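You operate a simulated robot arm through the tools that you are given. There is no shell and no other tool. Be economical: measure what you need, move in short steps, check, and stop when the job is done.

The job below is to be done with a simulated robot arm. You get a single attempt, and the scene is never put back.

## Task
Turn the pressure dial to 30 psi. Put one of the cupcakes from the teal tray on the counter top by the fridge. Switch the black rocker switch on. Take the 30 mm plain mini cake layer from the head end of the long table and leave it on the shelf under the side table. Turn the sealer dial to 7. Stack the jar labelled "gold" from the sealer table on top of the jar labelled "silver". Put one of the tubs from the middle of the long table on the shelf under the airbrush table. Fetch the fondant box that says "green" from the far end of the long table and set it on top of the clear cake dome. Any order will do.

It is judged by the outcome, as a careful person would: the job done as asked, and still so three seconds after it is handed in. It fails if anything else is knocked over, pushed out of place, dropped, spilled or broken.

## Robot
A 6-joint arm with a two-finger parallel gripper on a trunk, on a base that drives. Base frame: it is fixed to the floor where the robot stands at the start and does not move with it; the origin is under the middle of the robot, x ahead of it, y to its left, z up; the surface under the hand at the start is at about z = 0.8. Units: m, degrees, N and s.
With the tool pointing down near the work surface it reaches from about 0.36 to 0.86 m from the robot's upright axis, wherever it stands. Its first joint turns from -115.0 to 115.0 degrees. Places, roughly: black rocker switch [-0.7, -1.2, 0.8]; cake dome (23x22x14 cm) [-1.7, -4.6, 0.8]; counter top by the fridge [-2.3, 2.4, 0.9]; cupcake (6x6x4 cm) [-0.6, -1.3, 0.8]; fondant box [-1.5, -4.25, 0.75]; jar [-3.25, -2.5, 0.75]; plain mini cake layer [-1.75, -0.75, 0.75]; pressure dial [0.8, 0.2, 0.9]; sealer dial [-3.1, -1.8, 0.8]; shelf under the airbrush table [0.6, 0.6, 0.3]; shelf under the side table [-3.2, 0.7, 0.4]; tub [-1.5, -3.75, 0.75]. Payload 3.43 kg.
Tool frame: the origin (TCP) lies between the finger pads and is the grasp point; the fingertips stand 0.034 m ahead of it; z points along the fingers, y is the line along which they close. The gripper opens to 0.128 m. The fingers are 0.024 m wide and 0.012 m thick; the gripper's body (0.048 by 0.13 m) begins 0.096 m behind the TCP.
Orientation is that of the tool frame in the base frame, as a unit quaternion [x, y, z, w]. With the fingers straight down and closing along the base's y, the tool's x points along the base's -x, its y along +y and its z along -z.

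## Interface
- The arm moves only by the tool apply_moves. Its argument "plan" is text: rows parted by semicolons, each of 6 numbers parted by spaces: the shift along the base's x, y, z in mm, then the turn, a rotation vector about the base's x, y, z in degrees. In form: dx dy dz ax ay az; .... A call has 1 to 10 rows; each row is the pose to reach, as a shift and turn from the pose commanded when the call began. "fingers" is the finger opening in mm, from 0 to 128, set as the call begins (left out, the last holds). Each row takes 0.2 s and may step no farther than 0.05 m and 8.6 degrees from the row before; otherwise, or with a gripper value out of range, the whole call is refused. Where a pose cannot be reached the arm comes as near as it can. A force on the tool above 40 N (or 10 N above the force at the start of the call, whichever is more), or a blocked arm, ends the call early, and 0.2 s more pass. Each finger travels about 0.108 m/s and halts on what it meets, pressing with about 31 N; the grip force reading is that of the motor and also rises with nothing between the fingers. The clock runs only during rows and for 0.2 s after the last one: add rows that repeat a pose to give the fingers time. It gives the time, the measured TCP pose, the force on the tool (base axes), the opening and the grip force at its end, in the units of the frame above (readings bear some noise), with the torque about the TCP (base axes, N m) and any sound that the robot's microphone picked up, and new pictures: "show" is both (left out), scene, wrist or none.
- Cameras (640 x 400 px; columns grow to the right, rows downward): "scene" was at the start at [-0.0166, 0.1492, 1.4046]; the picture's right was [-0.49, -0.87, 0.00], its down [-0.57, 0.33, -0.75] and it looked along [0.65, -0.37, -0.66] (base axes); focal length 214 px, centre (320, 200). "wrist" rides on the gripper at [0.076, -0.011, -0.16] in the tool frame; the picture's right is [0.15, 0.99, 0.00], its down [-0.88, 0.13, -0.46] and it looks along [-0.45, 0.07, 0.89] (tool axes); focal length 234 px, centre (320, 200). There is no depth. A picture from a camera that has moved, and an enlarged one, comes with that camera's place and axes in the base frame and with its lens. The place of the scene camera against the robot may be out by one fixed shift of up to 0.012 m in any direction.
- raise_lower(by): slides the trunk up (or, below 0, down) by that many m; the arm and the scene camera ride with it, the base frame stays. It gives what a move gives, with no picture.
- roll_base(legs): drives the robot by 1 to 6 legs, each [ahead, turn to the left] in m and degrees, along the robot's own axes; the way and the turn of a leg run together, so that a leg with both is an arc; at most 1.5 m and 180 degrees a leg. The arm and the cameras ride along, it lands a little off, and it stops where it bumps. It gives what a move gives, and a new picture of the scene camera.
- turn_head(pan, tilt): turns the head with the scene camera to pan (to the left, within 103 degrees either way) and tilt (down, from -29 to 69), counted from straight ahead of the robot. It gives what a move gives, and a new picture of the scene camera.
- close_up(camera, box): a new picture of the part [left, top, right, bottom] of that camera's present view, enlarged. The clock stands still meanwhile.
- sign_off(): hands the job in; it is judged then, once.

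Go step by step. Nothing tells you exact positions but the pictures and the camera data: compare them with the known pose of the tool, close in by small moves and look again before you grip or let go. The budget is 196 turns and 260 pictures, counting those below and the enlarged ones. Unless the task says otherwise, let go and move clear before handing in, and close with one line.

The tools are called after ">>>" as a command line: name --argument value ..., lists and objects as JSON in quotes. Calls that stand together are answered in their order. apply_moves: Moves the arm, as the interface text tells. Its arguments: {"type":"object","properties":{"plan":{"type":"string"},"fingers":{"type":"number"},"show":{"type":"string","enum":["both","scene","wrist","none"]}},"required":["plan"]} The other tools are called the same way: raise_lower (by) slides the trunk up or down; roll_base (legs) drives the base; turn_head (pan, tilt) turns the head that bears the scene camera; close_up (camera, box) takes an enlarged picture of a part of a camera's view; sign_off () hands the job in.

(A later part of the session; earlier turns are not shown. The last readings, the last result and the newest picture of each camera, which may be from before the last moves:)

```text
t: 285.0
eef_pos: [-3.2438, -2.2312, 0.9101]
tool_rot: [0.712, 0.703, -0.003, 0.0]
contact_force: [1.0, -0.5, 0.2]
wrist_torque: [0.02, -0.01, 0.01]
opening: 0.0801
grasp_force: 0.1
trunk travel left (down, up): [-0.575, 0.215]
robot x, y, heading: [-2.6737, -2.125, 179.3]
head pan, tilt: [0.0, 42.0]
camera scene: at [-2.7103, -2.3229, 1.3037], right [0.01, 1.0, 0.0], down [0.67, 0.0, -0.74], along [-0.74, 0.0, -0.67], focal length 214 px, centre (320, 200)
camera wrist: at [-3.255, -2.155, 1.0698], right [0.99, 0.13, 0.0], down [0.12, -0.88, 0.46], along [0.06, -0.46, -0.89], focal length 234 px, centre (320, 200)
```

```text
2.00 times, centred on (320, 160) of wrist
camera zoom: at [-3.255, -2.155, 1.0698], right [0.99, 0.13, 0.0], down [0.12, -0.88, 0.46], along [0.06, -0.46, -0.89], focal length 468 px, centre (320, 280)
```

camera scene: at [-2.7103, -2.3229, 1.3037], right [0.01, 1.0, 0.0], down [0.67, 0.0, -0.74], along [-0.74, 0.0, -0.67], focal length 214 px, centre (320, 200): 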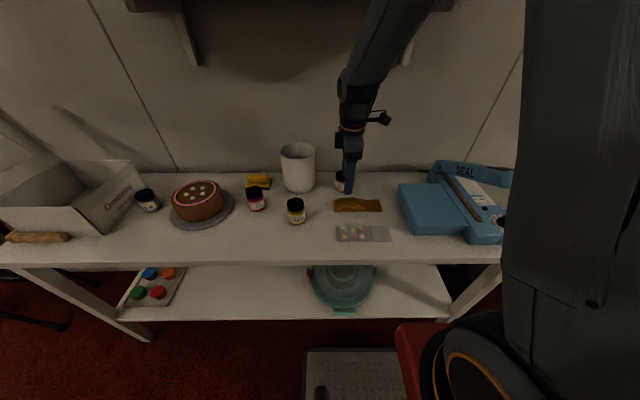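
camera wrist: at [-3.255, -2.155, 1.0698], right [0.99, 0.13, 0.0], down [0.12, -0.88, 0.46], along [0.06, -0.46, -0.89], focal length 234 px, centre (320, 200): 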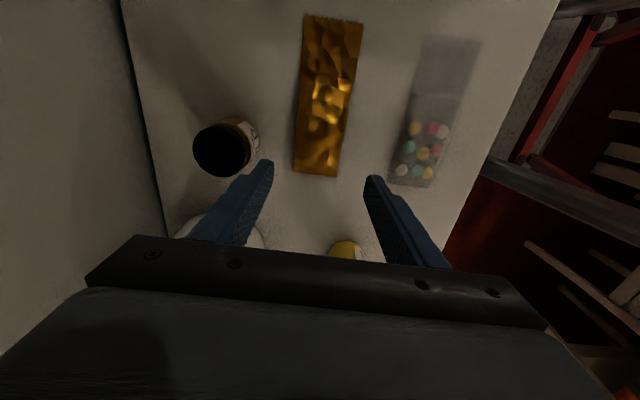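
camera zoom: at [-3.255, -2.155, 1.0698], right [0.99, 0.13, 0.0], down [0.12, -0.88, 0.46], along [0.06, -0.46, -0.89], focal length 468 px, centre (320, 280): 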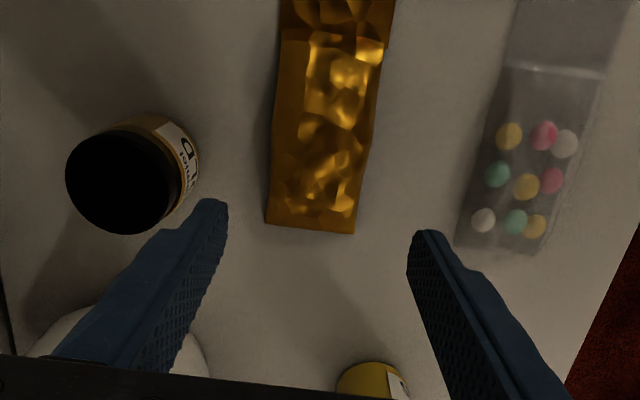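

Gold jar lid is centred at about (-3.352, -2.236). Moving over it.

>>> apply_moves --plan "-40 -2 0 0 0 0;-80 -4 0 0 0 0;-108 -5 0 0 0 0;-108 -5 -15 0 0 0" --fingers 84

>>> close_up --camera "scene" --box '[270, 80, 430, 220]'

```text
t: 286.1
eef_pos: [-3.3886, -2.2323, 0.8273]
tool_rot: [0.708, 0.705, 0.034, 0.036]
contact_force: [201.2, 21.2, 55.7]
wrist_torque: [-4.05, 31.9, 3.03]
opening: 0.0841
grasp_force: 0.0
trunk travel left (down, up): [-0.575, 0.215]
robot x, y, heading: [-2.6692, -2.1223, 179.7]
head pan, tilt: [0.0, 42.0]
stopped in row 4: the arm was blocked; the commanded pose is now the measured one
camera scene: at [-2.6956, -2.3207, 1.306], right [0.0, 1.0, 0.0], down [0.66, 0.0, -0.75], along [-0.75, 0.0, -0.66], focal length 214 px, centre (320, 200)
camera wrist: at [-3.4155, -2.1567, 0.9846], right [0.98, 0.14, 0.1], down [0.08, -0.88, 0.47], along [0.15, -0.45, -0.88], focal length 234 px, centre (320, 200)
```

scene: 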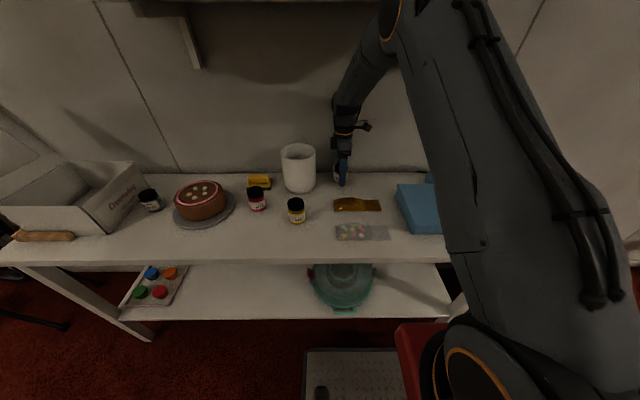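
wrist: 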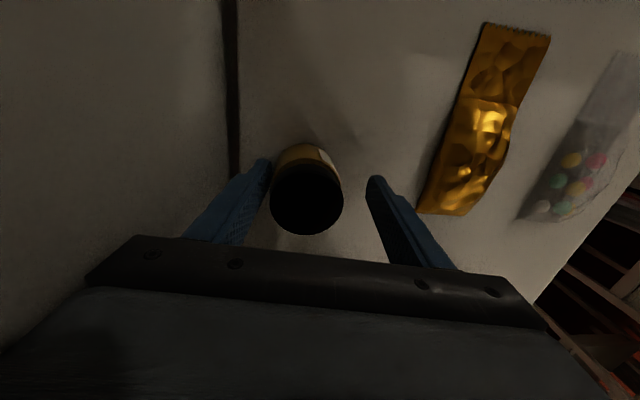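

```text
2.86 times, centred on (350, 150) of scene
camera zoom: at [-2.6956, -2.3207, 1.306], right [0.0, 1.0, 0.0], down [0.66, 0.0, -0.75], along [-0.75, 0.0, -0.66], focal length 613 px, centre (234, 343)
```

zoom: 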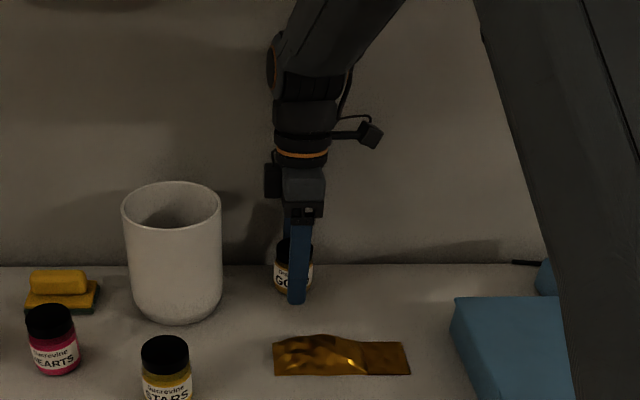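

The hand came up against the wall behind the jar (the arm sagged in as it was blocked). The jar is upright between the fingers. I'll ease back +x gently first.

>>> apply_moves --plan "5 0 0 0 0 0;10 0 0 0 0 0;15 0 0 0 0 0"

```text
t: 287.1
eef_pos: [-3.3582, -2.2327, 0.8284]
tool_rot: [0.711, 0.702, 0.032, 0.032]
contact_force: [-0.4, -0.2, -0.8]
wrist_torque: [-0.02, -0.02, 0.03]
opening: 0.0839
grasp_force: 0.1
trunk travel left (down, up): [-0.575, 0.215]
robot x, y, heading: [-2.6719, -2.123, 179.6]
head pan, tilt: [0.0, 42.0]
stopped in row 3: the arm was blocked; the commanded pose is now the measured one
camera scene: at [-2.7098, -2.3227, 1.3054], right [0.01, 1.0, 0.0], down [0.67, 0.0, -0.74], along [-0.74, 0.01, -0.67], focal length 214 px, centre (320, 200)
camera wrist: at [-3.3838, -2.1576, 0.987], right [0.99, 0.13, 0.09], down [0.08, -0.88, 0.46], along [0.14, -0.45, -0.88], focal length 234 px, centre (320, 200)
```

scene: 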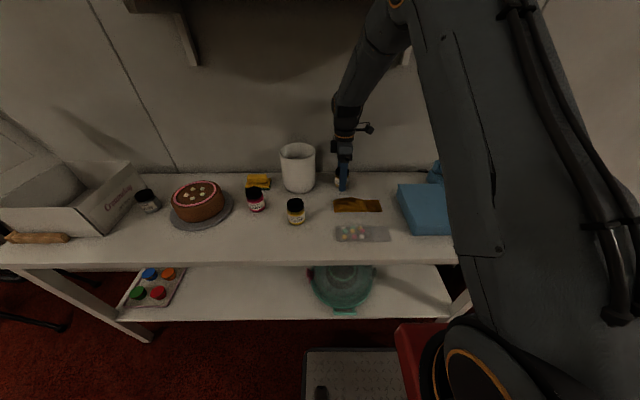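
wrist: 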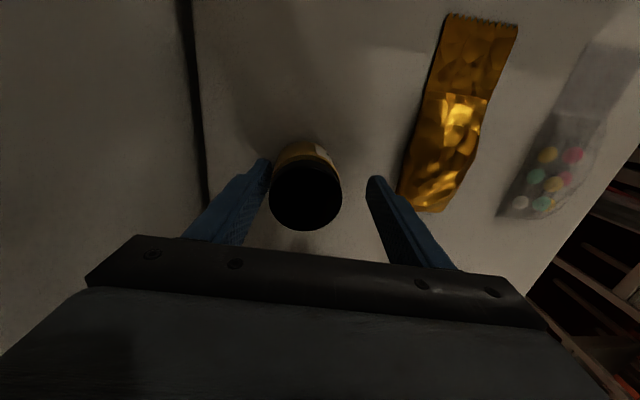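

Free of force now. The forearm had touched the shelf's lower edge, which pushed the hand down. Going lower relieves that, so I'll lower 25 mm, straighten the tool and grip the jar.

>>> apply_moves --plan "0 0 -8 0 2 0;0 0 -16 0 4 0;0 0 -26 0 5.2 0"

```text
t: 287.9
eef_pos: [-3.3662, -2.2319, 0.8138]
tool_rot: [0.712, 0.703, -0.006, -0.004]
contact_force: [4.6, 2.0, 18.7]
wrist_torque: [0.16, -1.18, 0.13]
opening: 0.0867
grasp_force: 2.7
trunk travel left (down, up): [-0.575, 0.215]
robot x, y, heading: [-2.677, -2.1208, 179.4]
head pan, tilt: [0.0, 42.0]
stopped in row 3: the force on the tool passed its limit at 59 N (the readings are from after the stop); the commanded pose is now the measured one
camera scene: at [-2.711, -2.3224, 1.304], right [0.01, 1.0, 0.0], down [0.67, -0.01, -0.74], along [-0.74, 0.01, -0.67], focal length 214 px, centre (320, 200)
camera wrist: at [-3.3751, -2.1563, 0.9745], right [0.99, 0.13, -0.01], down [0.13, -0.88, 0.46], along [0.05, -0.45, -0.89], focal length 234 px, centre (320, 200)
```

scene: 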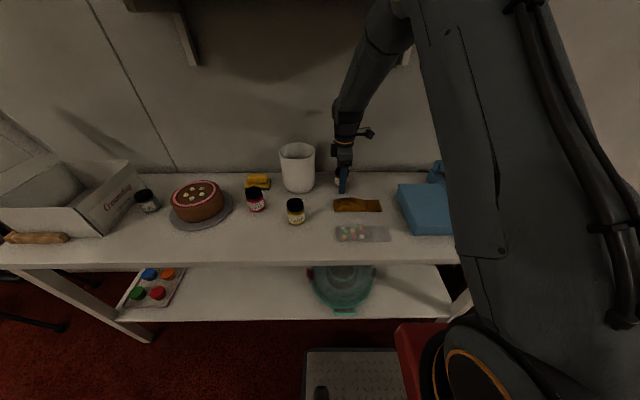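
wrist: 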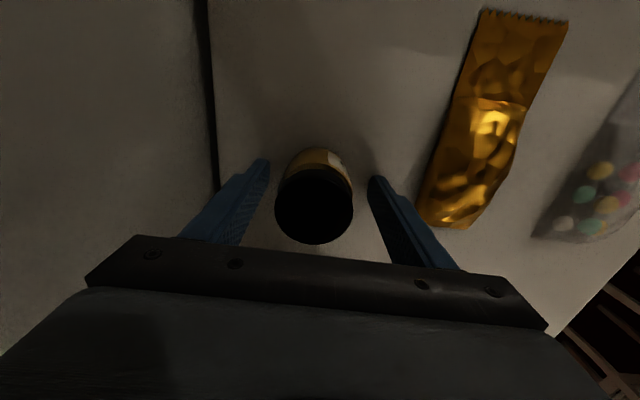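

The fingertips have reached the table top (≈0.78). Raising 4 mm and closing on the jar.

>>> apply_moves --plan "0 0 4 0 0 0;0 0 4 0 0 0;0 0 4 0 0 0;0 0 4 0 0 0" --fingers 40

```text
t: 288.9
eef_pos: [-3.3675, -2.2321, 0.8167]
tool_rot: [0.711, 0.703, -0.004, -0.004]
contact_force: [-1.1, -0.9, 0.3]
wrist_torque: [0.02, 0.01, 0.0]
opening: 0.0521
grasp_force: 30.8
trunk travel left (down, up): [-0.575, 0.215]
robot x, y, heading: [-2.6755, -2.1244, 179.8]
head pan, tilt: [0.0, 42.0]
camera scene: at [-2.7121, -2.3226, 1.3037], right [0.01, 1.0, 0.0], down [0.67, -0.01, -0.74], along [-0.74, 0.01, -0.67], focal length 214 px, centre (320, 200)
camera wrist: at [-3.3759, -2.1567, 0.9765], right [0.99, 0.13, -0.01], down [0.12, -0.88, 0.46], along [0.05, -0.45, -0.89], focal length 234 px, centre (320, 200)
```

scene: 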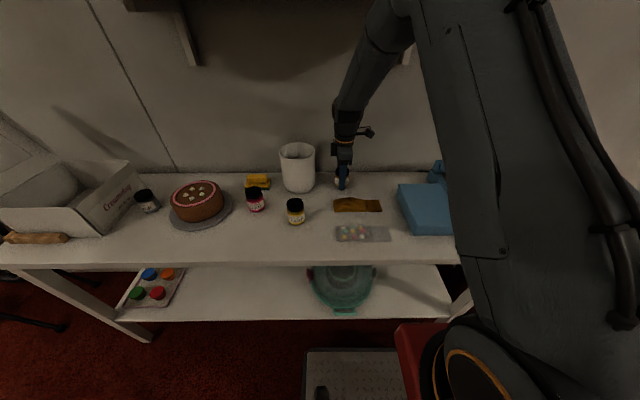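
wrist: 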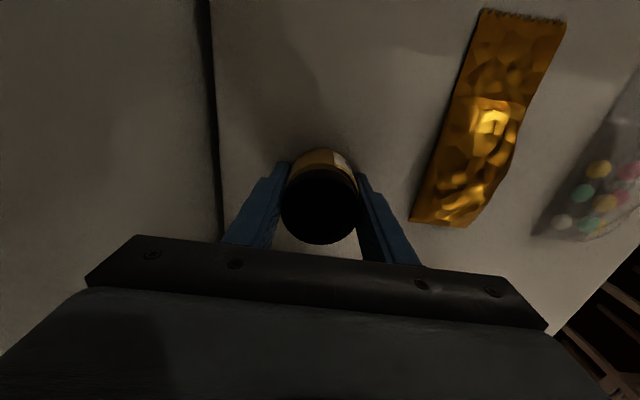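

The gold jar is gripped. I'll withdraw toward the front while rising gradually, staying clear of the shelf edge.

>>> apply_moves --plan "10 0 6 0 0 0;25 0 15 0 0 0;42 0 25 0 0 0;62 0 35 0 0 0;90 0 42 0 0 0;125 0 50 0 0 0;165 0 60 0 0 0;205 0 75 0 0 0;240 0 90 0 0 0;275 0 110 0 0 0"

```text
t: 291.1
eef_pos: [-3.0898, -2.2297, 0.9273]
tool_rot: [0.711, 0.703, -0.005, -0.004]
contact_force: [-0.8, -0.2, -1.0]
wrist_torque: [-0.02, -0.06, 0.02]
opening: 0.0521
grasp_force: 31.1
trunk travel left (down, up): [-0.575, 0.215]
robot x, y, heading: [-2.6758, -2.1199, 179.6]
head pan, tilt: [0.0, 42.0]
camera scene: at [-2.7127, -2.3227, 1.3036], right [0.01, 1.0, 0.0], down [0.67, -0.01, -0.74], along [-0.74, 0.01, -0.67], focal length 214 px, centre (320, 200)
camera wrist: at [-3.0992, -2.1556, 1.0865], right [0.99, 0.13, -0.01], down [0.12, -0.88, 0.46], along [0.05, -0.45, -0.89], focal length 234 px, centre (320, 200)
```

scene: 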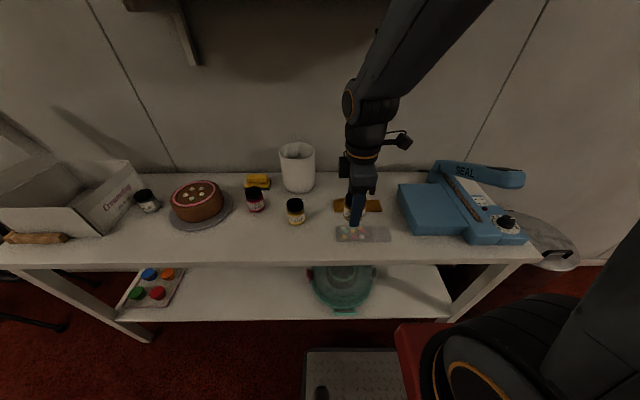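
wrist: 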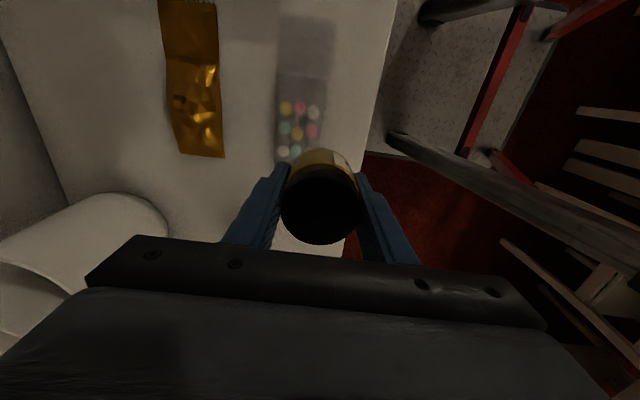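

The gold jar is out and held. I'll back up and move along to the silver jar at about (-3.27, -2.93).

>>> apply_moves --plan "10 0 40 0 0 0;20 0 80 0 0 0;25 0 110 0 0 0" --show "none"

>>> roll_base --legs '[[-0.1, 0], [0, 90], [0.8, 0]]'

```text
t: 291.9
eef_pos: [-3.0659, -2.2313, 1.0377]
tool_rot: [0.711, 0.703, -0.005, -0.004]
contact_force: [0.5, 0.0, -0.4]
wrist_torque: [0.02, -0.03, 0.01]
opening: 0.0522
grasp_force: 31.5
trunk travel left (down, up): [-0.575, 0.215]
robot x, y, heading: [-2.6716, -2.1216, 179.4]
head pan, tilt: [0.0, 42.0]
```

```text
t: 300.8
eef_pos: [-2.4978, -3.3322, 1.0375]
tool_rot: [0.017, 1.0, -0.006, 0.0]
contact_force: [0.1, 0.0, -1.4]
wrist_torque: [0.0, 0.0, 0.02]
opening: 0.0525
grasp_force: 30.6
trunk travel left (down, up): [-0.575, 0.215]
robot x, y, heading: [-2.6012, -2.9342, -91.5]
head pan, tilt: [0.0, 42.0]
camera scene: at [-2.4109, -2.9752, 1.3037], right [-1.0, 0.03, 0.0], down [0.02, 0.67, -0.74], along [-0.02, -0.74, -0.67], focal length 214 px, centre (320, 200)
```

scene: 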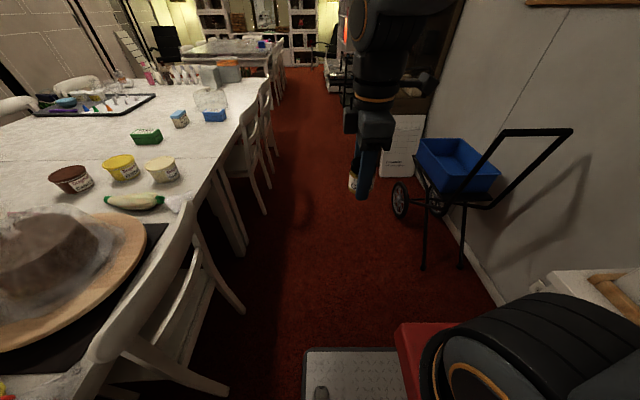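

I can already see the tubs and the fondant boxes further along the table. Turning right to face the silver jar.

>>> roll_base --legs '[[0, -88.5]]'

>>> close_up --camera "scene" --box '[240, 120, 480, 270]'

```text
t: 304.9
eef_pos: [-2.9895, -3.0486, 1.0365]
tool_rot: [0.706, 0.708, -0.006, -0.004]
contact_force: [-0.7, 0.2, -1.3]
wrist_torque: [-0.04, -0.01, 0.01]
opening: 0.0522
grasp_force: 31.2
trunk travel left (down, up): [-0.575, 0.215]
robot x, y, heading: [-2.5933, -2.9352, -179.7]
head pan, tilt: [0.0, 42.0]
camera scene: at [-2.6332, -3.1354, 1.3037], right [-0.01, 1.0, 0.0], down [0.67, 0.01, -0.74], along [-0.74, -0.01, -0.67], focal length 214 px, centre (320, 200)
```

scene: 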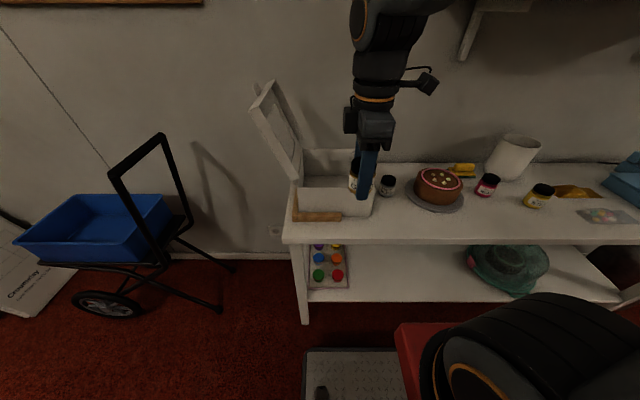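

```text
2.67 times, centred on (360, 195) of scene
camera zoom: at [-2.6332, -3.1354, 1.3037], right [-0.01, 1.0, 0.0], down [0.67, 0.01, -0.74], along [-0.74, -0.01, -0.67], focal length 572 px, centre (213, 213)
```

zoom: 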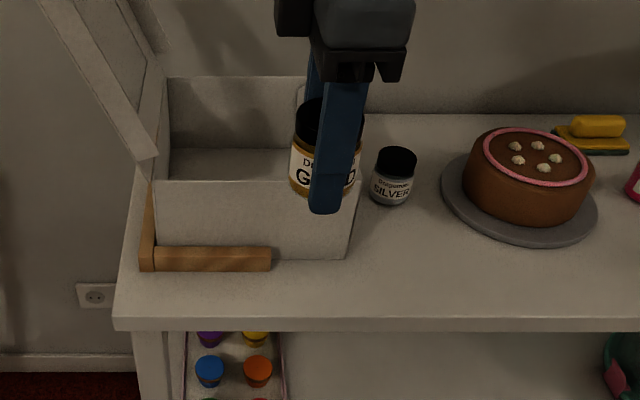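

SILVER is at (-3.248, -2.895), top about 0.84. I'll lower the trunk 0.1 m, shift in y first, then go in over it.

>>> raise_lower --by -0.1

>>> apply_moves --plan "5 40 5 0 -0.8 0;5 80 10 0 -0.8 0;0 120 14 0 -0.8 0;-10 152 14 0 -0.8 0;-50 153 14 0 -0.8 0;-95 153 14 0 -0.8 0;-140 153 14 0 -0.8 0;-170 153 14 0 -0.8 0"

>>> close_up --camera "wrist" --box '[80, 40, 480, 290]'

```text
t: 306.3
eef_pos: [-2.9895, -3.0489, 0.9377]
tool_rot: [0.707, 0.707, -0.005, -0.004]
contact_force: [0.6, -0.5, -1.6]
wrist_torque: [-0.02, 0.02, -0.03]
opening: 0.0522
grasp_force: 30.3
trunk travel left (down, up): [-0.475, 0.315]
robot x, y, heading: [-2.5982, -2.9322, -179.7]
head pan, tilt: [0.0, 42.0]
```

```text
t: 308.1
eef_pos: [-3.1584, -2.8959, 0.952]
tool_rot: [0.706, 0.708, 0.0, 0.001]
contact_force: [0.4, -0.2, -0.9]
wrist_torque: [0.03, 0.06, 0.01]
opening: 0.0519
grasp_force: 30.7
trunk travel left (down, up): [-0.475, 0.315]
robot x, y, heading: [-2.5937, -2.9355, -179.7]
head pan, tilt: [0.0, 42.0]
camera scene: at [-2.6607, -3.1356, 1.2037], right [-0.01, 1.0, 0.0], down [0.67, 0.0, -0.74], along [-0.74, -0.01, -0.67], focal length 214 px, centre (320, 200)
camera wrist: at [-3.1701, -2.821, 1.111], right [0.99, 0.15, 0.0], down [0.13, -0.88, 0.46], along [0.07, -0.45, -0.89], focal length 234 px, centre (320, 200)
```

scene: 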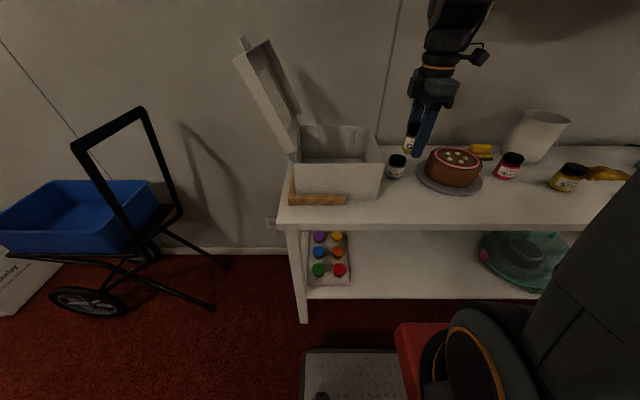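
wrist: 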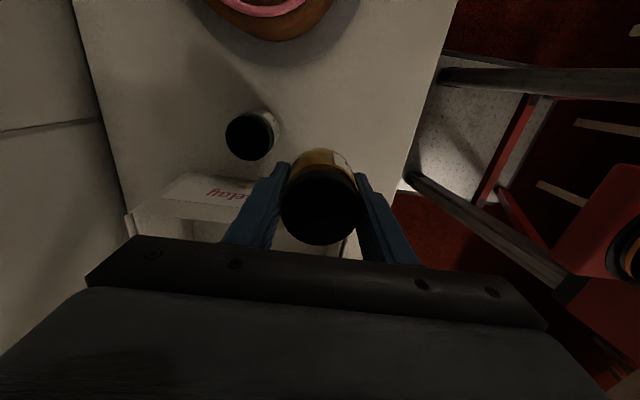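

```text
1.60 times, centred on (280, 165) of wrist
camera zoom: at [-3.1701, -2.821, 1.111], right [0.99, 0.15, 0.0], down [0.13, -0.88, 0.46], along [0.07, -0.45, -0.89], focal length 375 px, centre (384, 256)
```

zoom: 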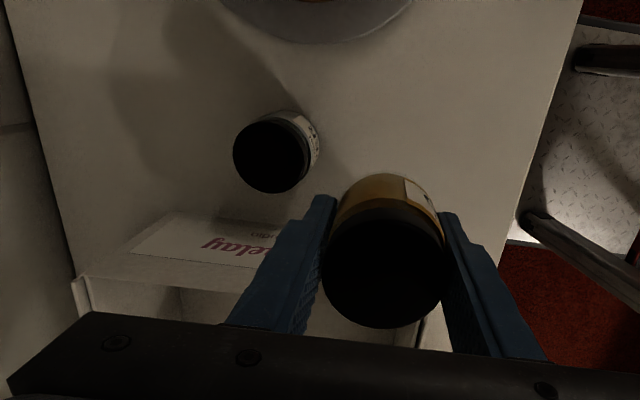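

Silver is at (-3.246, -2.892), and the held jar is centred on the TCP. Moving over it.

>>> apply_moves --plan "-40 2 0 0 0 0;-75 4 0 0 0 0;-88 4 0 0 0 0;-88 4 -25 0 0 0;-88 4 -45 0 0 0"

>>> close_up --camera "scene" --box '[340, 80, 480, 200]'

>>> close_up --camera "wrist" --box '[240, 100, 400, 260]'

```text
t: 309.3
eef_pos: [-3.2461, -2.8925, 0.9067]
tool_rot: [0.707, 0.708, -0.001, 0.001]
contact_force: [-0.8, -0.3, -0.8]
wrist_torque: [-0.02, 0.04, -0.04]
opening: 0.0519
grasp_force: 31.3
trunk travel left (down, up): [-0.475, 0.315]
robot x, y, heading: [-2.5985, -2.9379, -179.6]
head pan, tilt: [0.0, 42.0]
camera scene: at [-2.6609, -3.1355, 1.2037], right [-0.01, 1.0, 0.0], down [0.67, 0.0, -0.74], along [-0.74, -0.01, -0.67], focal length 214 px, centre (320, 200)
camera wrist: at [-3.258, -2.8173, 1.0666], right [0.99, 0.15, 0.0], down [0.13, -0.88, 0.46], along [0.07, -0.45, -0.89], focal length 234 px, centre (320, 200)
```

scene: 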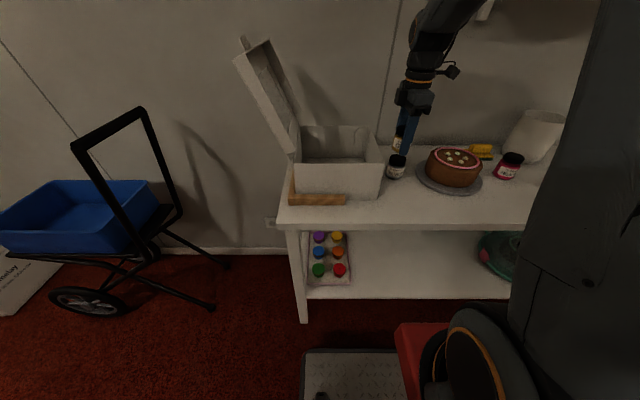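
wrist: 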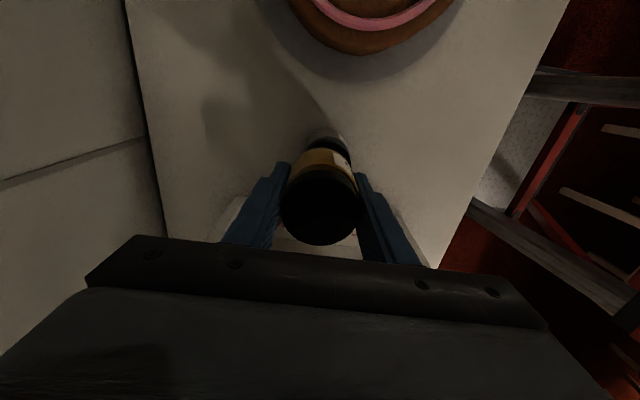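

```text
3.33 times, centred on (410, 140) of scene
camera zoom: at [-2.6609, -3.1355, 1.2037], right [-0.01, 1.0, 0.0], down [0.67, 0.0, -0.74], along [-0.74, -0.01, -0.67], focal length 715 px, centre (20, 400)
```

zoom: 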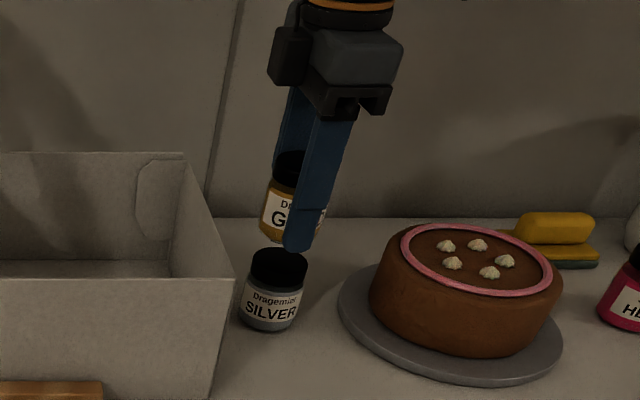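

```text
2.50 times, centred on (320, 180) of wrist
camera zoom: at [-3.258, -2.8173, 1.0666], right [0.99, 0.15, 0.0], down [0.13, -0.88, 0.46], along [0.07, -0.45, -0.89], focal length 585 px, centre (320, 250)
```

zoom: 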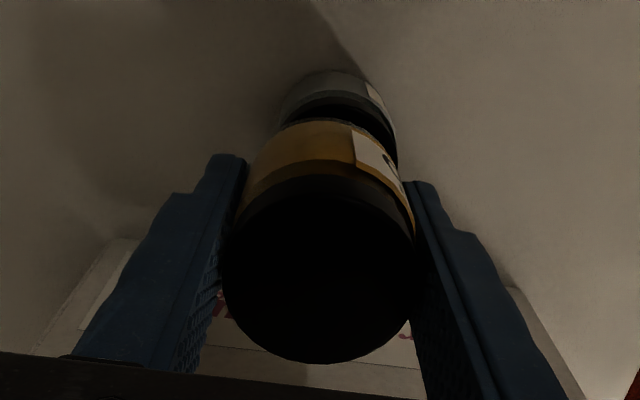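

Slight offset: silver is about 6 mm further +x. I'll adjust and lower.

>>> apply_moves --plan "6 -2 0 0 0 0;6 -2 -8 0 0 0;6 -2 -16 0 0 0"

>>> close_up --camera "scene" --box '[360, 100, 460, 190]'

>>> close_up --camera "wrist" --box '[240, 80, 400, 240]'

```text
t: 310.1
eef_pos: [-3.2397, -2.8938, 0.8896]
tool_rot: [0.706, 0.708, -0.001, 0.001]
contact_force: [0.4, 1.3, -0.8]
wrist_torque: [-0.03, 0.01, -0.01]
opening: 0.0523
grasp_force: 30.7
trunk travel left (down, up): [-0.475, 0.315]
robot x, y, heading: [-2.5946, -2.9381, -179.7]
head pan, tilt: [0.0, 42.0]
camera scene: at [-2.6611, -3.1355, 1.2037], right [-0.01, 1.0, 0.0], down [0.67, 0.0, -0.74], along [-0.74, -0.01, -0.67], focal length 214 px, centre (320, 200)
camera wrist: at [-3.2519, -2.8186, 1.0498], right [0.99, 0.15, 0.0], down [0.13, -0.88, 0.46], along [0.07, -0.45, -0.89], focal length 234 px, centre (320, 200)
```

scene: 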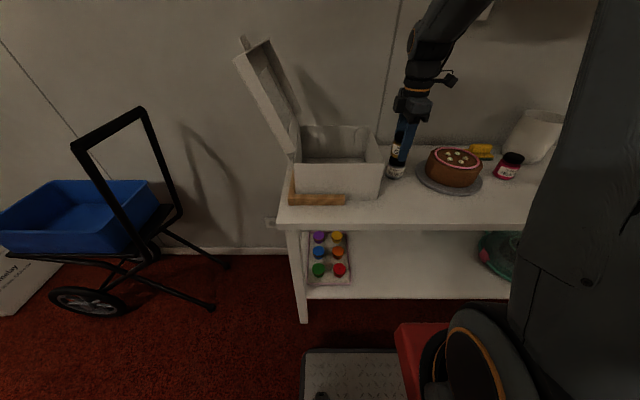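
wrist: 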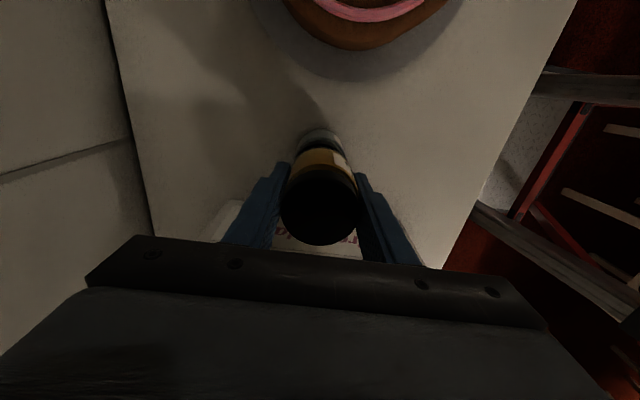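

```text
4.44 times, centred on (410, 145) of scene
camera zoom: at [-2.6611, -3.1355, 1.2037], right [-0.01, 1.0, 0.0], down [0.67, 0.0, -0.74], along [-0.74, -0.01, -0.67], focal length 953 px, centre (-80, 444)
```

zoom: 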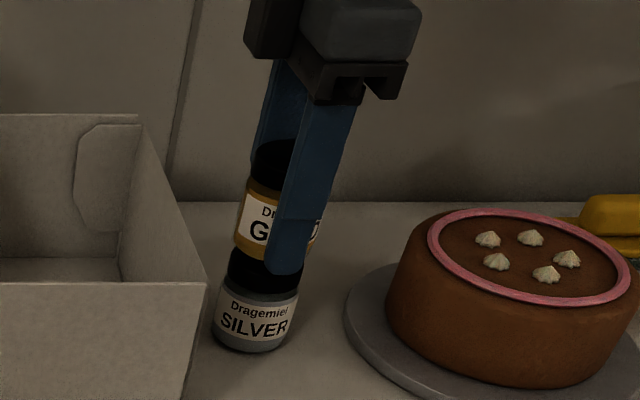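

```text
2.50 times, centred on (320, 160) of wrist
camera zoom: at [-3.2519, -2.8186, 1.0498], right [0.99, 0.15, 0.0], down [0.13, -0.88, 0.46], along [0.07, -0.45, -0.89], focal length 585 px, centre (320, 300)
```

zoom: 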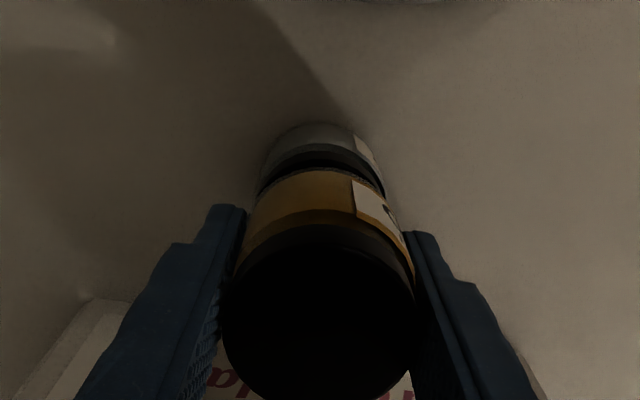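

Aligned in both views. Lowering onto the lid gently.

>>> apply_moves --plan "0 0 -4 0 0 0;0 0 -7 0 0 0;0 0 -10 0 0 0" --show "scene"

>>> close_up --camera "scene" --box '[360, 100, 460, 190]'

```text
t: 310.9
eef_pos: [-3.2413, -2.8933, 0.8816]
tool_rot: [0.706, 0.708, -0.002, 0.0]
contact_force: [4.7, 0.1, 25.0]
wrist_torque: [0.04, -0.44, -0.06]
opening: 0.0519
grasp_force: 31.1
trunk travel left (down, up): [-0.475, 0.315]
robot x, y, heading: [-2.5984, -2.9374, -179.9]
head pan, tilt: [0.0, 42.0]
camera scene: at [-2.66, -3.1356, 1.204], right [-0.01, 1.0, 0.0], down [0.67, 0.01, -0.74], along [-0.74, -0.01, -0.67], focal length 214 px, centre (320, 200)
```

scene: 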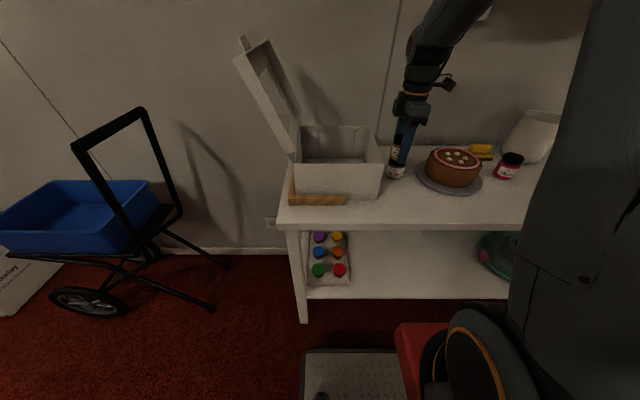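

```text
4.44 times, centred on (410, 145) of scene
camera zoom: at [-2.66, -3.1356, 1.204], right [-0.01, 1.0, 0.0], down [0.67, 0.01, -0.74], along [-0.74, -0.01, -0.67], focal length 953 px, centre (-80, 444)
```

zoom: 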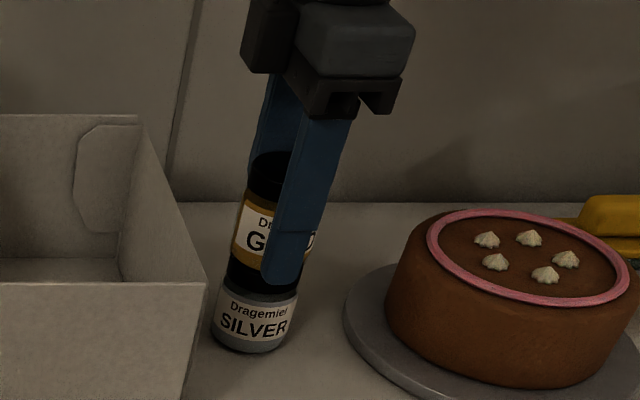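

Gold is resting on silver. Releasing and lifting off.

>>> apply_moves --plan "0 0 3 0 0 0;0 0 3 0 0 0;0 0 3 0 0 0;0 0 15 0 0 0;0 0 40 0 0 0;0 0 70 0 0 0;10 0 90 0 0 0;50 0 95 0 0 0;90 0 100 0 0 0;130 0 100 0 0 0" --fingers 72 --show "scene"

>>> close_up --camera "scene" --box '[340, 80, 480, 200]'

```text
t: 313.1
eef_pos: [-3.113, -2.8948, 0.9797]
tool_rot: [0.706, 0.708, 0.0, 0.001]
contact_force: [-1.1, 0.5, -0.8]
wrist_torque: [-0.02, -0.07, 0.0]
opening: 0.0718
grasp_force: 0.1
trunk travel left (down, up): [-0.475, 0.315]
robot x, y, heading: [-2.5976, -2.941, -179.7]
head pan, tilt: [0.0, 42.0]
camera scene: at [-2.6616, -3.1355, 1.2037], right [-0.01, 1.0, 0.0], down [0.67, 0.0, -0.74], along [-0.74, -0.01, -0.67], focal length 214 px, centre (320, 200)
```

scene: 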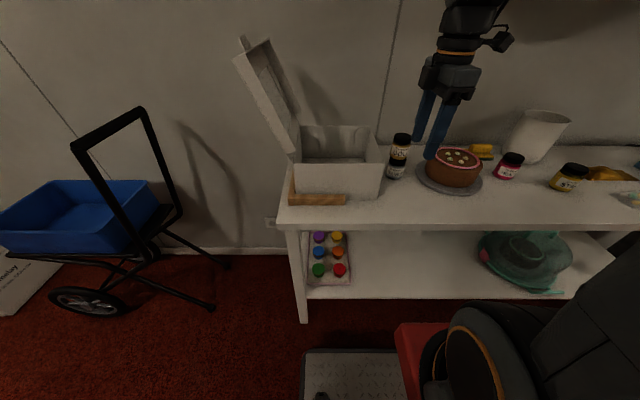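

```text
3.33 times, centred on (410, 140) of scene
camera zoom: at [-2.6616, -3.1355, 1.2037], right [-0.01, 1.0, 0.0], down [0.67, 0.0, -0.74], along [-0.74, -0.01, -0.67], focal length 715 px, centre (20, 400)
```

zoom: 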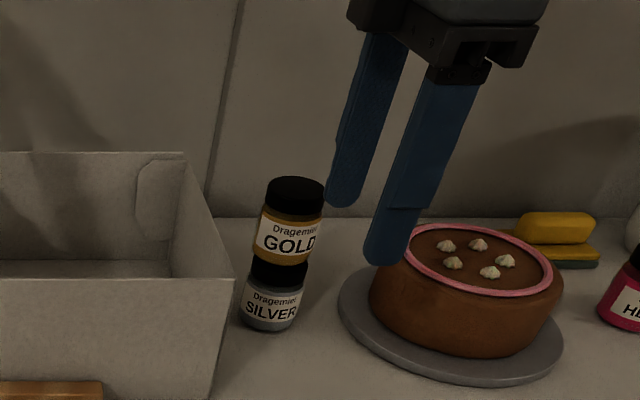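

GOLD stands on SILVER. Now the fondant box and tub. I'll retract, turn left and look down the table.

>>> apply_moves --plan "40 0 30 0 0 0;80 -10 60 0 0 0;110 -20 90 0 0 0" --show "none"

>>> roll_base --legs '[[0, 89]]'

>>> turn_head --pan 40 --tilt 25

>>> close_up --camera "scene" --box '[300, 60, 640, 260]'

```text
refused: row 2 steps farther than a row can; nothing moved
```

```text
t: 317.3
eef_pos: [-2.637, -3.451, 0.9808]
tool_rot: [-0.002, 1.0, 0.0, 0.001]
contact_force: [0.5, 0.1, 0.1]
wrist_torque: [0.0, 0.04, 0.02]
opening: 0.072
grasp_force: 0.1
trunk travel left (down, up): [-0.475, 0.315]
robot x, y, heading: [-2.5975, -2.9383, -89.3]
head pan, tilt: [0.0, 42.0]
camera scene: at [-2.4096, -2.9958, 1.2037], right [-1.0, -0.01, 0.0], down [-0.01, 0.67, -0.74], along [0.01, -0.74, -0.67], focal length 214 px, centre (320, 200)
```

scene: 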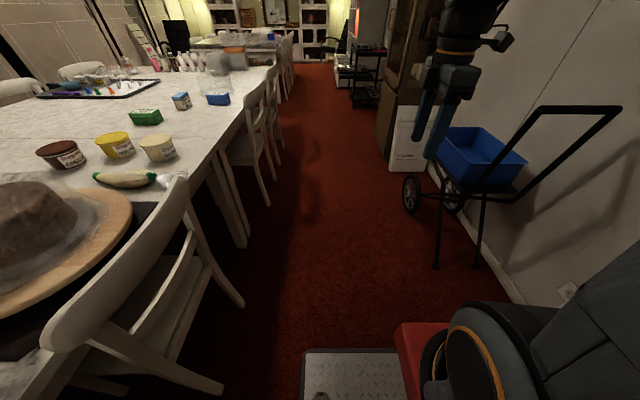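

```text
t: 318.4
eef_pos: [-2.6377, -3.452, 0.9815]
tool_rot: [-0.001, 1.0, 0.001, 0.001]
contact_force: [-0.2, -0.5, 0.0]
wrist_torque: [-0.01, -0.04, 0.04]
opening: 0.0718
grasp_force: 0.0
trunk travel left (down, up): [-0.475, 0.315]
robot x, y, heading: [-2.5952, -2.9336, -89.4]
head pan, tilt: [40.0, 25.0]
camera scene: at [-2.3505, -2.9823, 1.2299], right [-0.76, -0.65, 0.0], down [-0.27, 0.32, -0.91], along [0.59, -0.69, -0.42], focal length 214 px, centre (320, 200)
```

scene: 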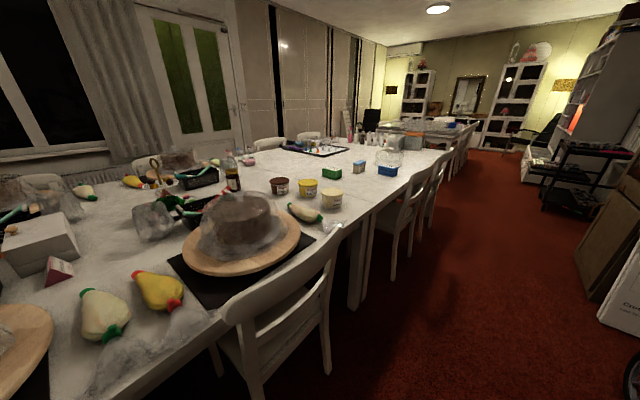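

```text
1.88 times, centred on (470, 160) of scene
camera zoom: at [-2.3505, -2.9823, 1.2299], right [-0.76, -0.65, 0.0], down [-0.27, 0.32, -0.91], along [0.59, -0.69, -0.42], focal length 404 px, centre (38, 275)
```

zoom: 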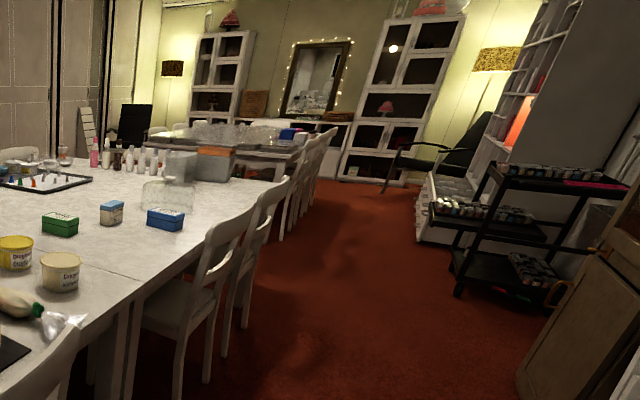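

Next I'll drive along to about y=-4.15 to read the fondant box labels.

>>> roll_base --legs '[[0.6, 8], [0.62, -8]]'

>>> turn_head --pan 85 --tilt 30

>>> close_up --camera "scene" --box '[220, 120, 440, 260]'

```text
t: 324.8
eef_pos: [-2.5265, -4.6666, 0.9802]
tool_rot: [-0.009, 1.0, 0.0, 0.0]
contact_force: [-0.4, 0.5, 0.1]
wrist_torque: [0.05, -0.01, 0.01]
opening: 0.072
grasp_force: 0.0
trunk travel left (down, up): [-0.475, 0.315]
robot x, y, heading: [-2.4972, -4.1509, -88.8]
head pan, tilt: [40.0, 25.0]
camera scene: at [-2.2471, -4.1923, 1.23], right [-0.75, -0.66, 0.0], down [-0.28, 0.32, -0.91], along [0.6, -0.68, -0.42], focal length 214 px, centre (320, 200)
```

scene: 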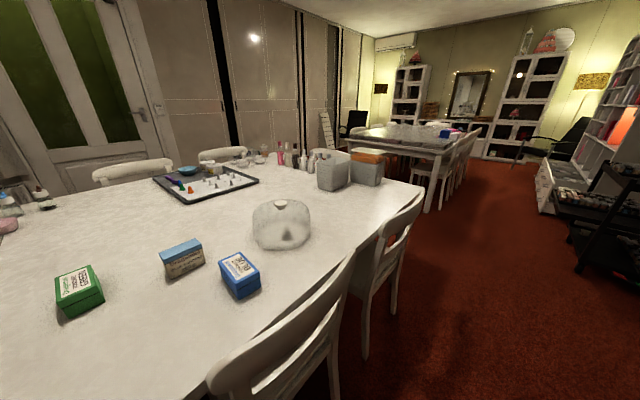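

```text
t: 325.9
eef_pos: [-2.5261, -4.6663, 0.9816]
tool_rot: [-0.009, 1.0, 0.001, 0.001]
contact_force: [-0.8, 0.3, 0.0]
wrist_torque: [0.0, 0.04, 0.01]
opening: 0.072
grasp_force: 0.0
trunk travel left (down, up): [-0.475, 0.315]
robot x, y, heading: [-2.495, -4.1466, -88.5]
head pan, tilt: [85.0, 30.0]
camera scene: at [-2.2177, -4.1289, 1.222], right [-0.06, -1.0, 0.0], down [-0.5, 0.03, -0.87], along [0.86, -0.06, -0.5], focal length 214 px, centre (320, 200)
```

scene: 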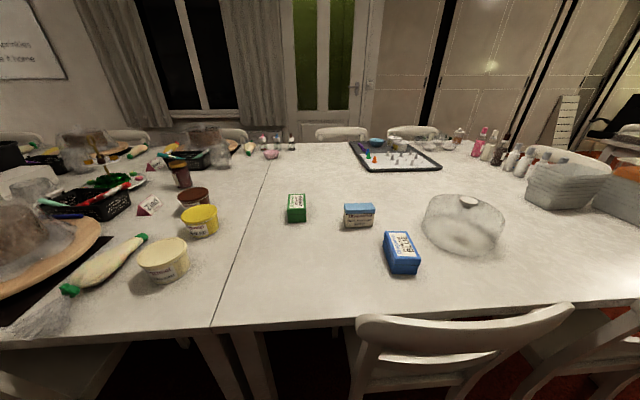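

```text
2.86 times, centred on (330, 190) of scene
camera zoom: at [-2.2177, -4.1289, 1.222], right [-0.06, -1.0, 0.0], down [-0.5, 0.03, -0.87], along [0.86, -0.06, -0.5], focal length 613 px, centre (291, 229)
```

zoom: 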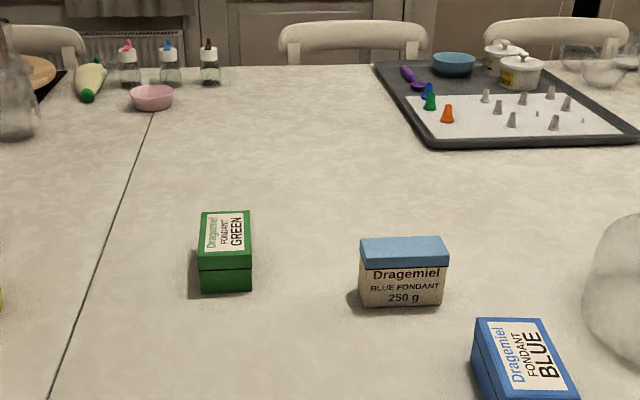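

The green box clearly says "FONDANT GREEN", at about (-1.535, -4.09). I need to see the dome's top before planning, and I'm being sparing with pictures.

>>> close_up --camera "scene" --box '[380, 170, 530, 270]'

```text
4.00 times, centred on (455, 220) of scene
camera zoom: at [-2.2177, -4.1289, 1.222], right [-0.06, -1.0, 0.0], down [-0.5, 0.03, -0.87], along [0.86, -0.06, -0.5], focal length 858 px, centre (-220, 120)
```

zoom: 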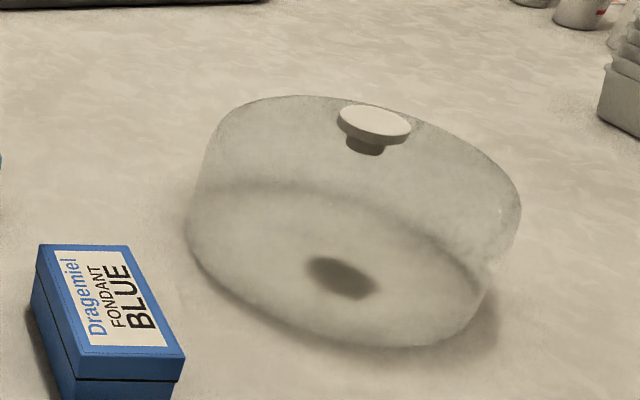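

The dome has a flat knob disc on top at about (-1.69, -4.61, z≈0.90), which is a good seat for the box. I'll turn to face the table at the gap by the green box and pre-position the hand, tilted 30° for reach.

>>> roll_base --legs '[[0, 88.5], [0.08, 0]]'

>>> apply_moves --plan "20 3 0 0 0 -8.5;40 6 0 0 0 -17;60 9 0 0 0 -25.5;80 12 0 0 0 -34;100 15 0 0 0 -42.5;120 18 0 0 0 -51;140 20 0 0 0 -59.5;160 20 0 0 0 -68;180 20 0 0 0 -76.5;200 20 0 0 0 -85" --show "none"

```text
t: 330.8
eef_pos: [-1.8987, -4.1935, 0.9814]
tool_rot: [-0.705, 0.709, 0.002, 0.001]
contact_force: [0.2, -0.9, -0.8]
wrist_torque: [0.03, -0.03, 0.02]
opening: 0.0719
grasp_force: 0.0
trunk travel left (down, up): [-0.475, 0.315]
robot x, y, heading: [-2.412, -4.1489, -0.0]
head pan, tilt: [85.0, 30.0]
camera scene: at [-2.4411, -3.8689, 1.222], right [1.0, -0.09, 0.0], down [-0.04, -0.5, -0.87], along [0.08, 0.86, -0.5], focal length 214 px, centre (320, 200)
```

scene: 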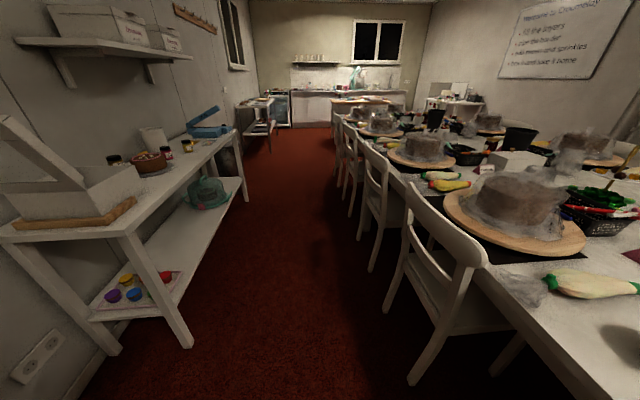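

```text
t: 333.0
eef_pos: [-1.7003, -4.1757, 0.9803]
tool_rot: [-0.04, 0.999, 0.001, 0.001]
contact_force: [-0.5, 0.4, -0.1]
wrist_torque: [0.0, -0.03, 0.03]
opening: 0.0721
grasp_force: 0.1
trunk travel left (down, up): [-0.475, 0.315]
robot x, y, heading: [-2.4165, -4.1469, -0.0]
head pan, tilt: [85.0, 30.0]
```

>>> apply_moves --plan "10 30 0 0 0 -4.6;20 60 0 0 0 -4.6;30 85 0 0 0 -4.6" --fingers 100 --show "none"

>>> apply_moves --plan "35 0 0 0 -8 0;70 0 0 0 -16 0;105 0 -5 0 -24 0;135 0 -15 0 -30 0;135 0 -30 0 -30 0" --show "wrist"

```text
t: 333.8
eef_pos: [-1.6682, -4.0909, 0.9816]
tool_rot: [-0.001, 1.0, 0.001, 0.002]
contact_force: [0.0, -0.5, 1.1]
wrist_torque: [0.05, 0.0, -0.01]
opening: 0.0999
grasp_force: 0.0
trunk travel left (down, up): [-0.475, 0.315]
robot x, y, heading: [-2.4143, -4.1505, 0.3]
head pan, tilt: [85.0, 30.0]
```

```text
t: 335.0
eef_pos: [-1.5327, -4.0899, 0.9497]
tool_rot: [0.0, 0.966, 0.0, 0.26]
contact_force: [0.1, 0.5, -0.2]
wrist_torque: [-0.01, 0.02, 0.01]
opening: 0.1
grasp_force: 0.1
trunk travel left (down, up): [-0.475, 0.315]
robot x, y, heading: [-2.4135, -4.152, 0.1]
head pan, tilt: [85.0, 30.0]
camera wrist: at [-1.6802, -4.1022, 1.0512], right [-0.13, 0.99, -0.07], down [0.53, 0.13, 0.84], along [0.84, 0.07, -0.54], focal length 234 px, centre (320, 200)
```

wrist: 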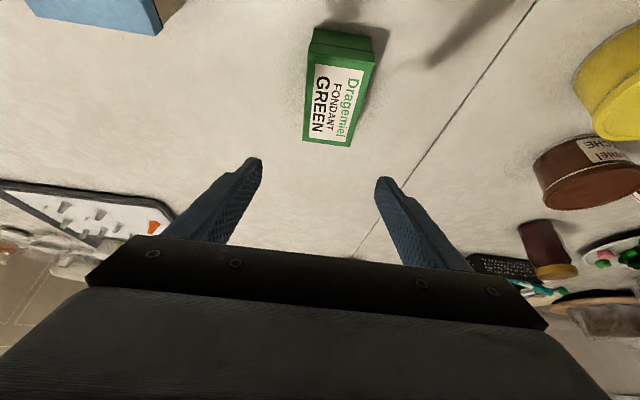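

The box is axis-aligned, 12 × 7 cm, centred at (-1.497, -4.080). Descending, gripping and lifting.

>>> apply_moves --plan "6 4 -40 0 0 0;12 8 -80 0 0 0;18 10 -115 0 0 0;18 10 -138 0 0 0;18 10 -149 0 0 0" --show "none"

>>> apply_moves --plan "0 0 0 0 0 0;0 0 0 0 0 0;0 0 0 0 0 0;0 0 0 0 0 0" --fingers 50 --show "none"

```text
t: 336.2
eef_pos: [-1.5164, -4.0787, 0.8003]
tool_rot: [-0.001, 0.966, 0.001, 0.26]
contact_force: [0.0, 0.5, 0.4]
wrist_torque: [-0.02, 0.02, -0.01]
opening: 0.1
grasp_force: 0.0
trunk travel left (down, up): [-0.475, 0.315]
robot x, y, heading: [-2.4131, -4.1498, -0.1]
head pan, tilt: [85.0, 30.0]
```

```text
t: 337.2
eef_pos: [-1.5165, -4.0783, 0.8007]
tool_rot: [-0.001, 0.966, 0.0, 0.259]
contact_force: [-0.3, -1.0, 0.2]
wrist_torque: [-0.05, -0.11, 0.01]
opening: 0.0659
grasp_force: 31.2
trunk travel left (down, up): [-0.475, 0.315]
robot x, y, heading: [-2.4144, -4.149, 0.1]
head pan, tilt: [85.0, 30.0]
```

Gripped at 66 mm. The knob is reachable from here, so I'll lift and carry across toward the dome.

>>> apply_moves --plan "0 0 20 0 0 0;0 0 60 0 0 0;-10 0 105 0 0 0;-25 -10 150 0 0 0;-45 -35 180 0 0 0;-60 -75 195 0 0 0;-75 -120 200 0 0 0;-90 -166 200 0 0 0;-105 -212 200 0 0 0;-120 -258 200 0 0 0" --show "none"

>>> apply_moves --plan "-12 -46 0 0 0 0;-24 -92 0 0 0 0;-36 -138 0 0 0 0;-48 -184 0 0 0 0;-60 -230 0 0 0 0;-72 -262 0 0 0 0;-75 -276 -10 0 0 0;-75 -276 -10 0 0 0" --show "wrist"

```text
t: 339.4
eef_pos: [-1.636, -4.3336, 0.9994]
tool_rot: [-0.002, 0.965, 0.001, 0.261]
contact_force: [-0.4, 0.0, -2.7]
wrist_torque: [-0.04, 0.01, -0.03]
opening: 0.0656
grasp_force: 31.1
trunk travel left (down, up): [-0.475, 0.315]
robot x, y, heading: [-2.4129, -4.1509, -0.1]
head pan, tilt: [85.0, 30.0]
```

```text
t: 341.2
eef_pos: [-1.712, -4.614, 0.9912]
tool_rot: [0.0, 0.966, 0.0, 0.26]
contact_force: [0.4, 0.0, -2.7]
wrist_torque: [0.01, 0.08, -0.03]
opening: 0.0656
grasp_force: 30.8
trunk travel left (down, up): [-0.475, 0.315]
robot x, y, heading: [-2.4126, -4.1494, 0.1]
head pan, tilt: [85.0, 30.0]
camera wrist: at [-1.8581, -4.6264, 1.0907], right [-0.13, 0.99, -0.07], down [0.53, 0.13, 0.84], along [0.84, 0.07, -0.54], focal length 234 px, centre (320, 200)
```

wrist: 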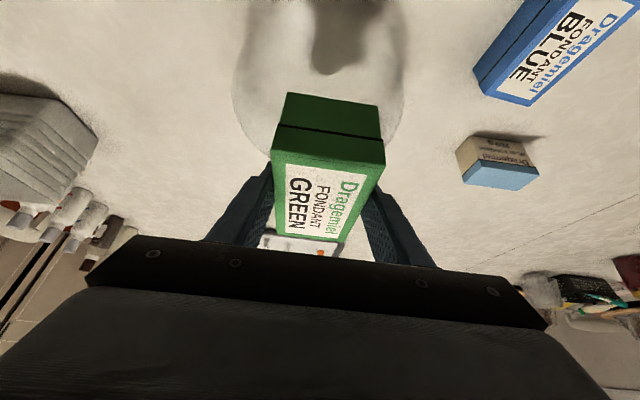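

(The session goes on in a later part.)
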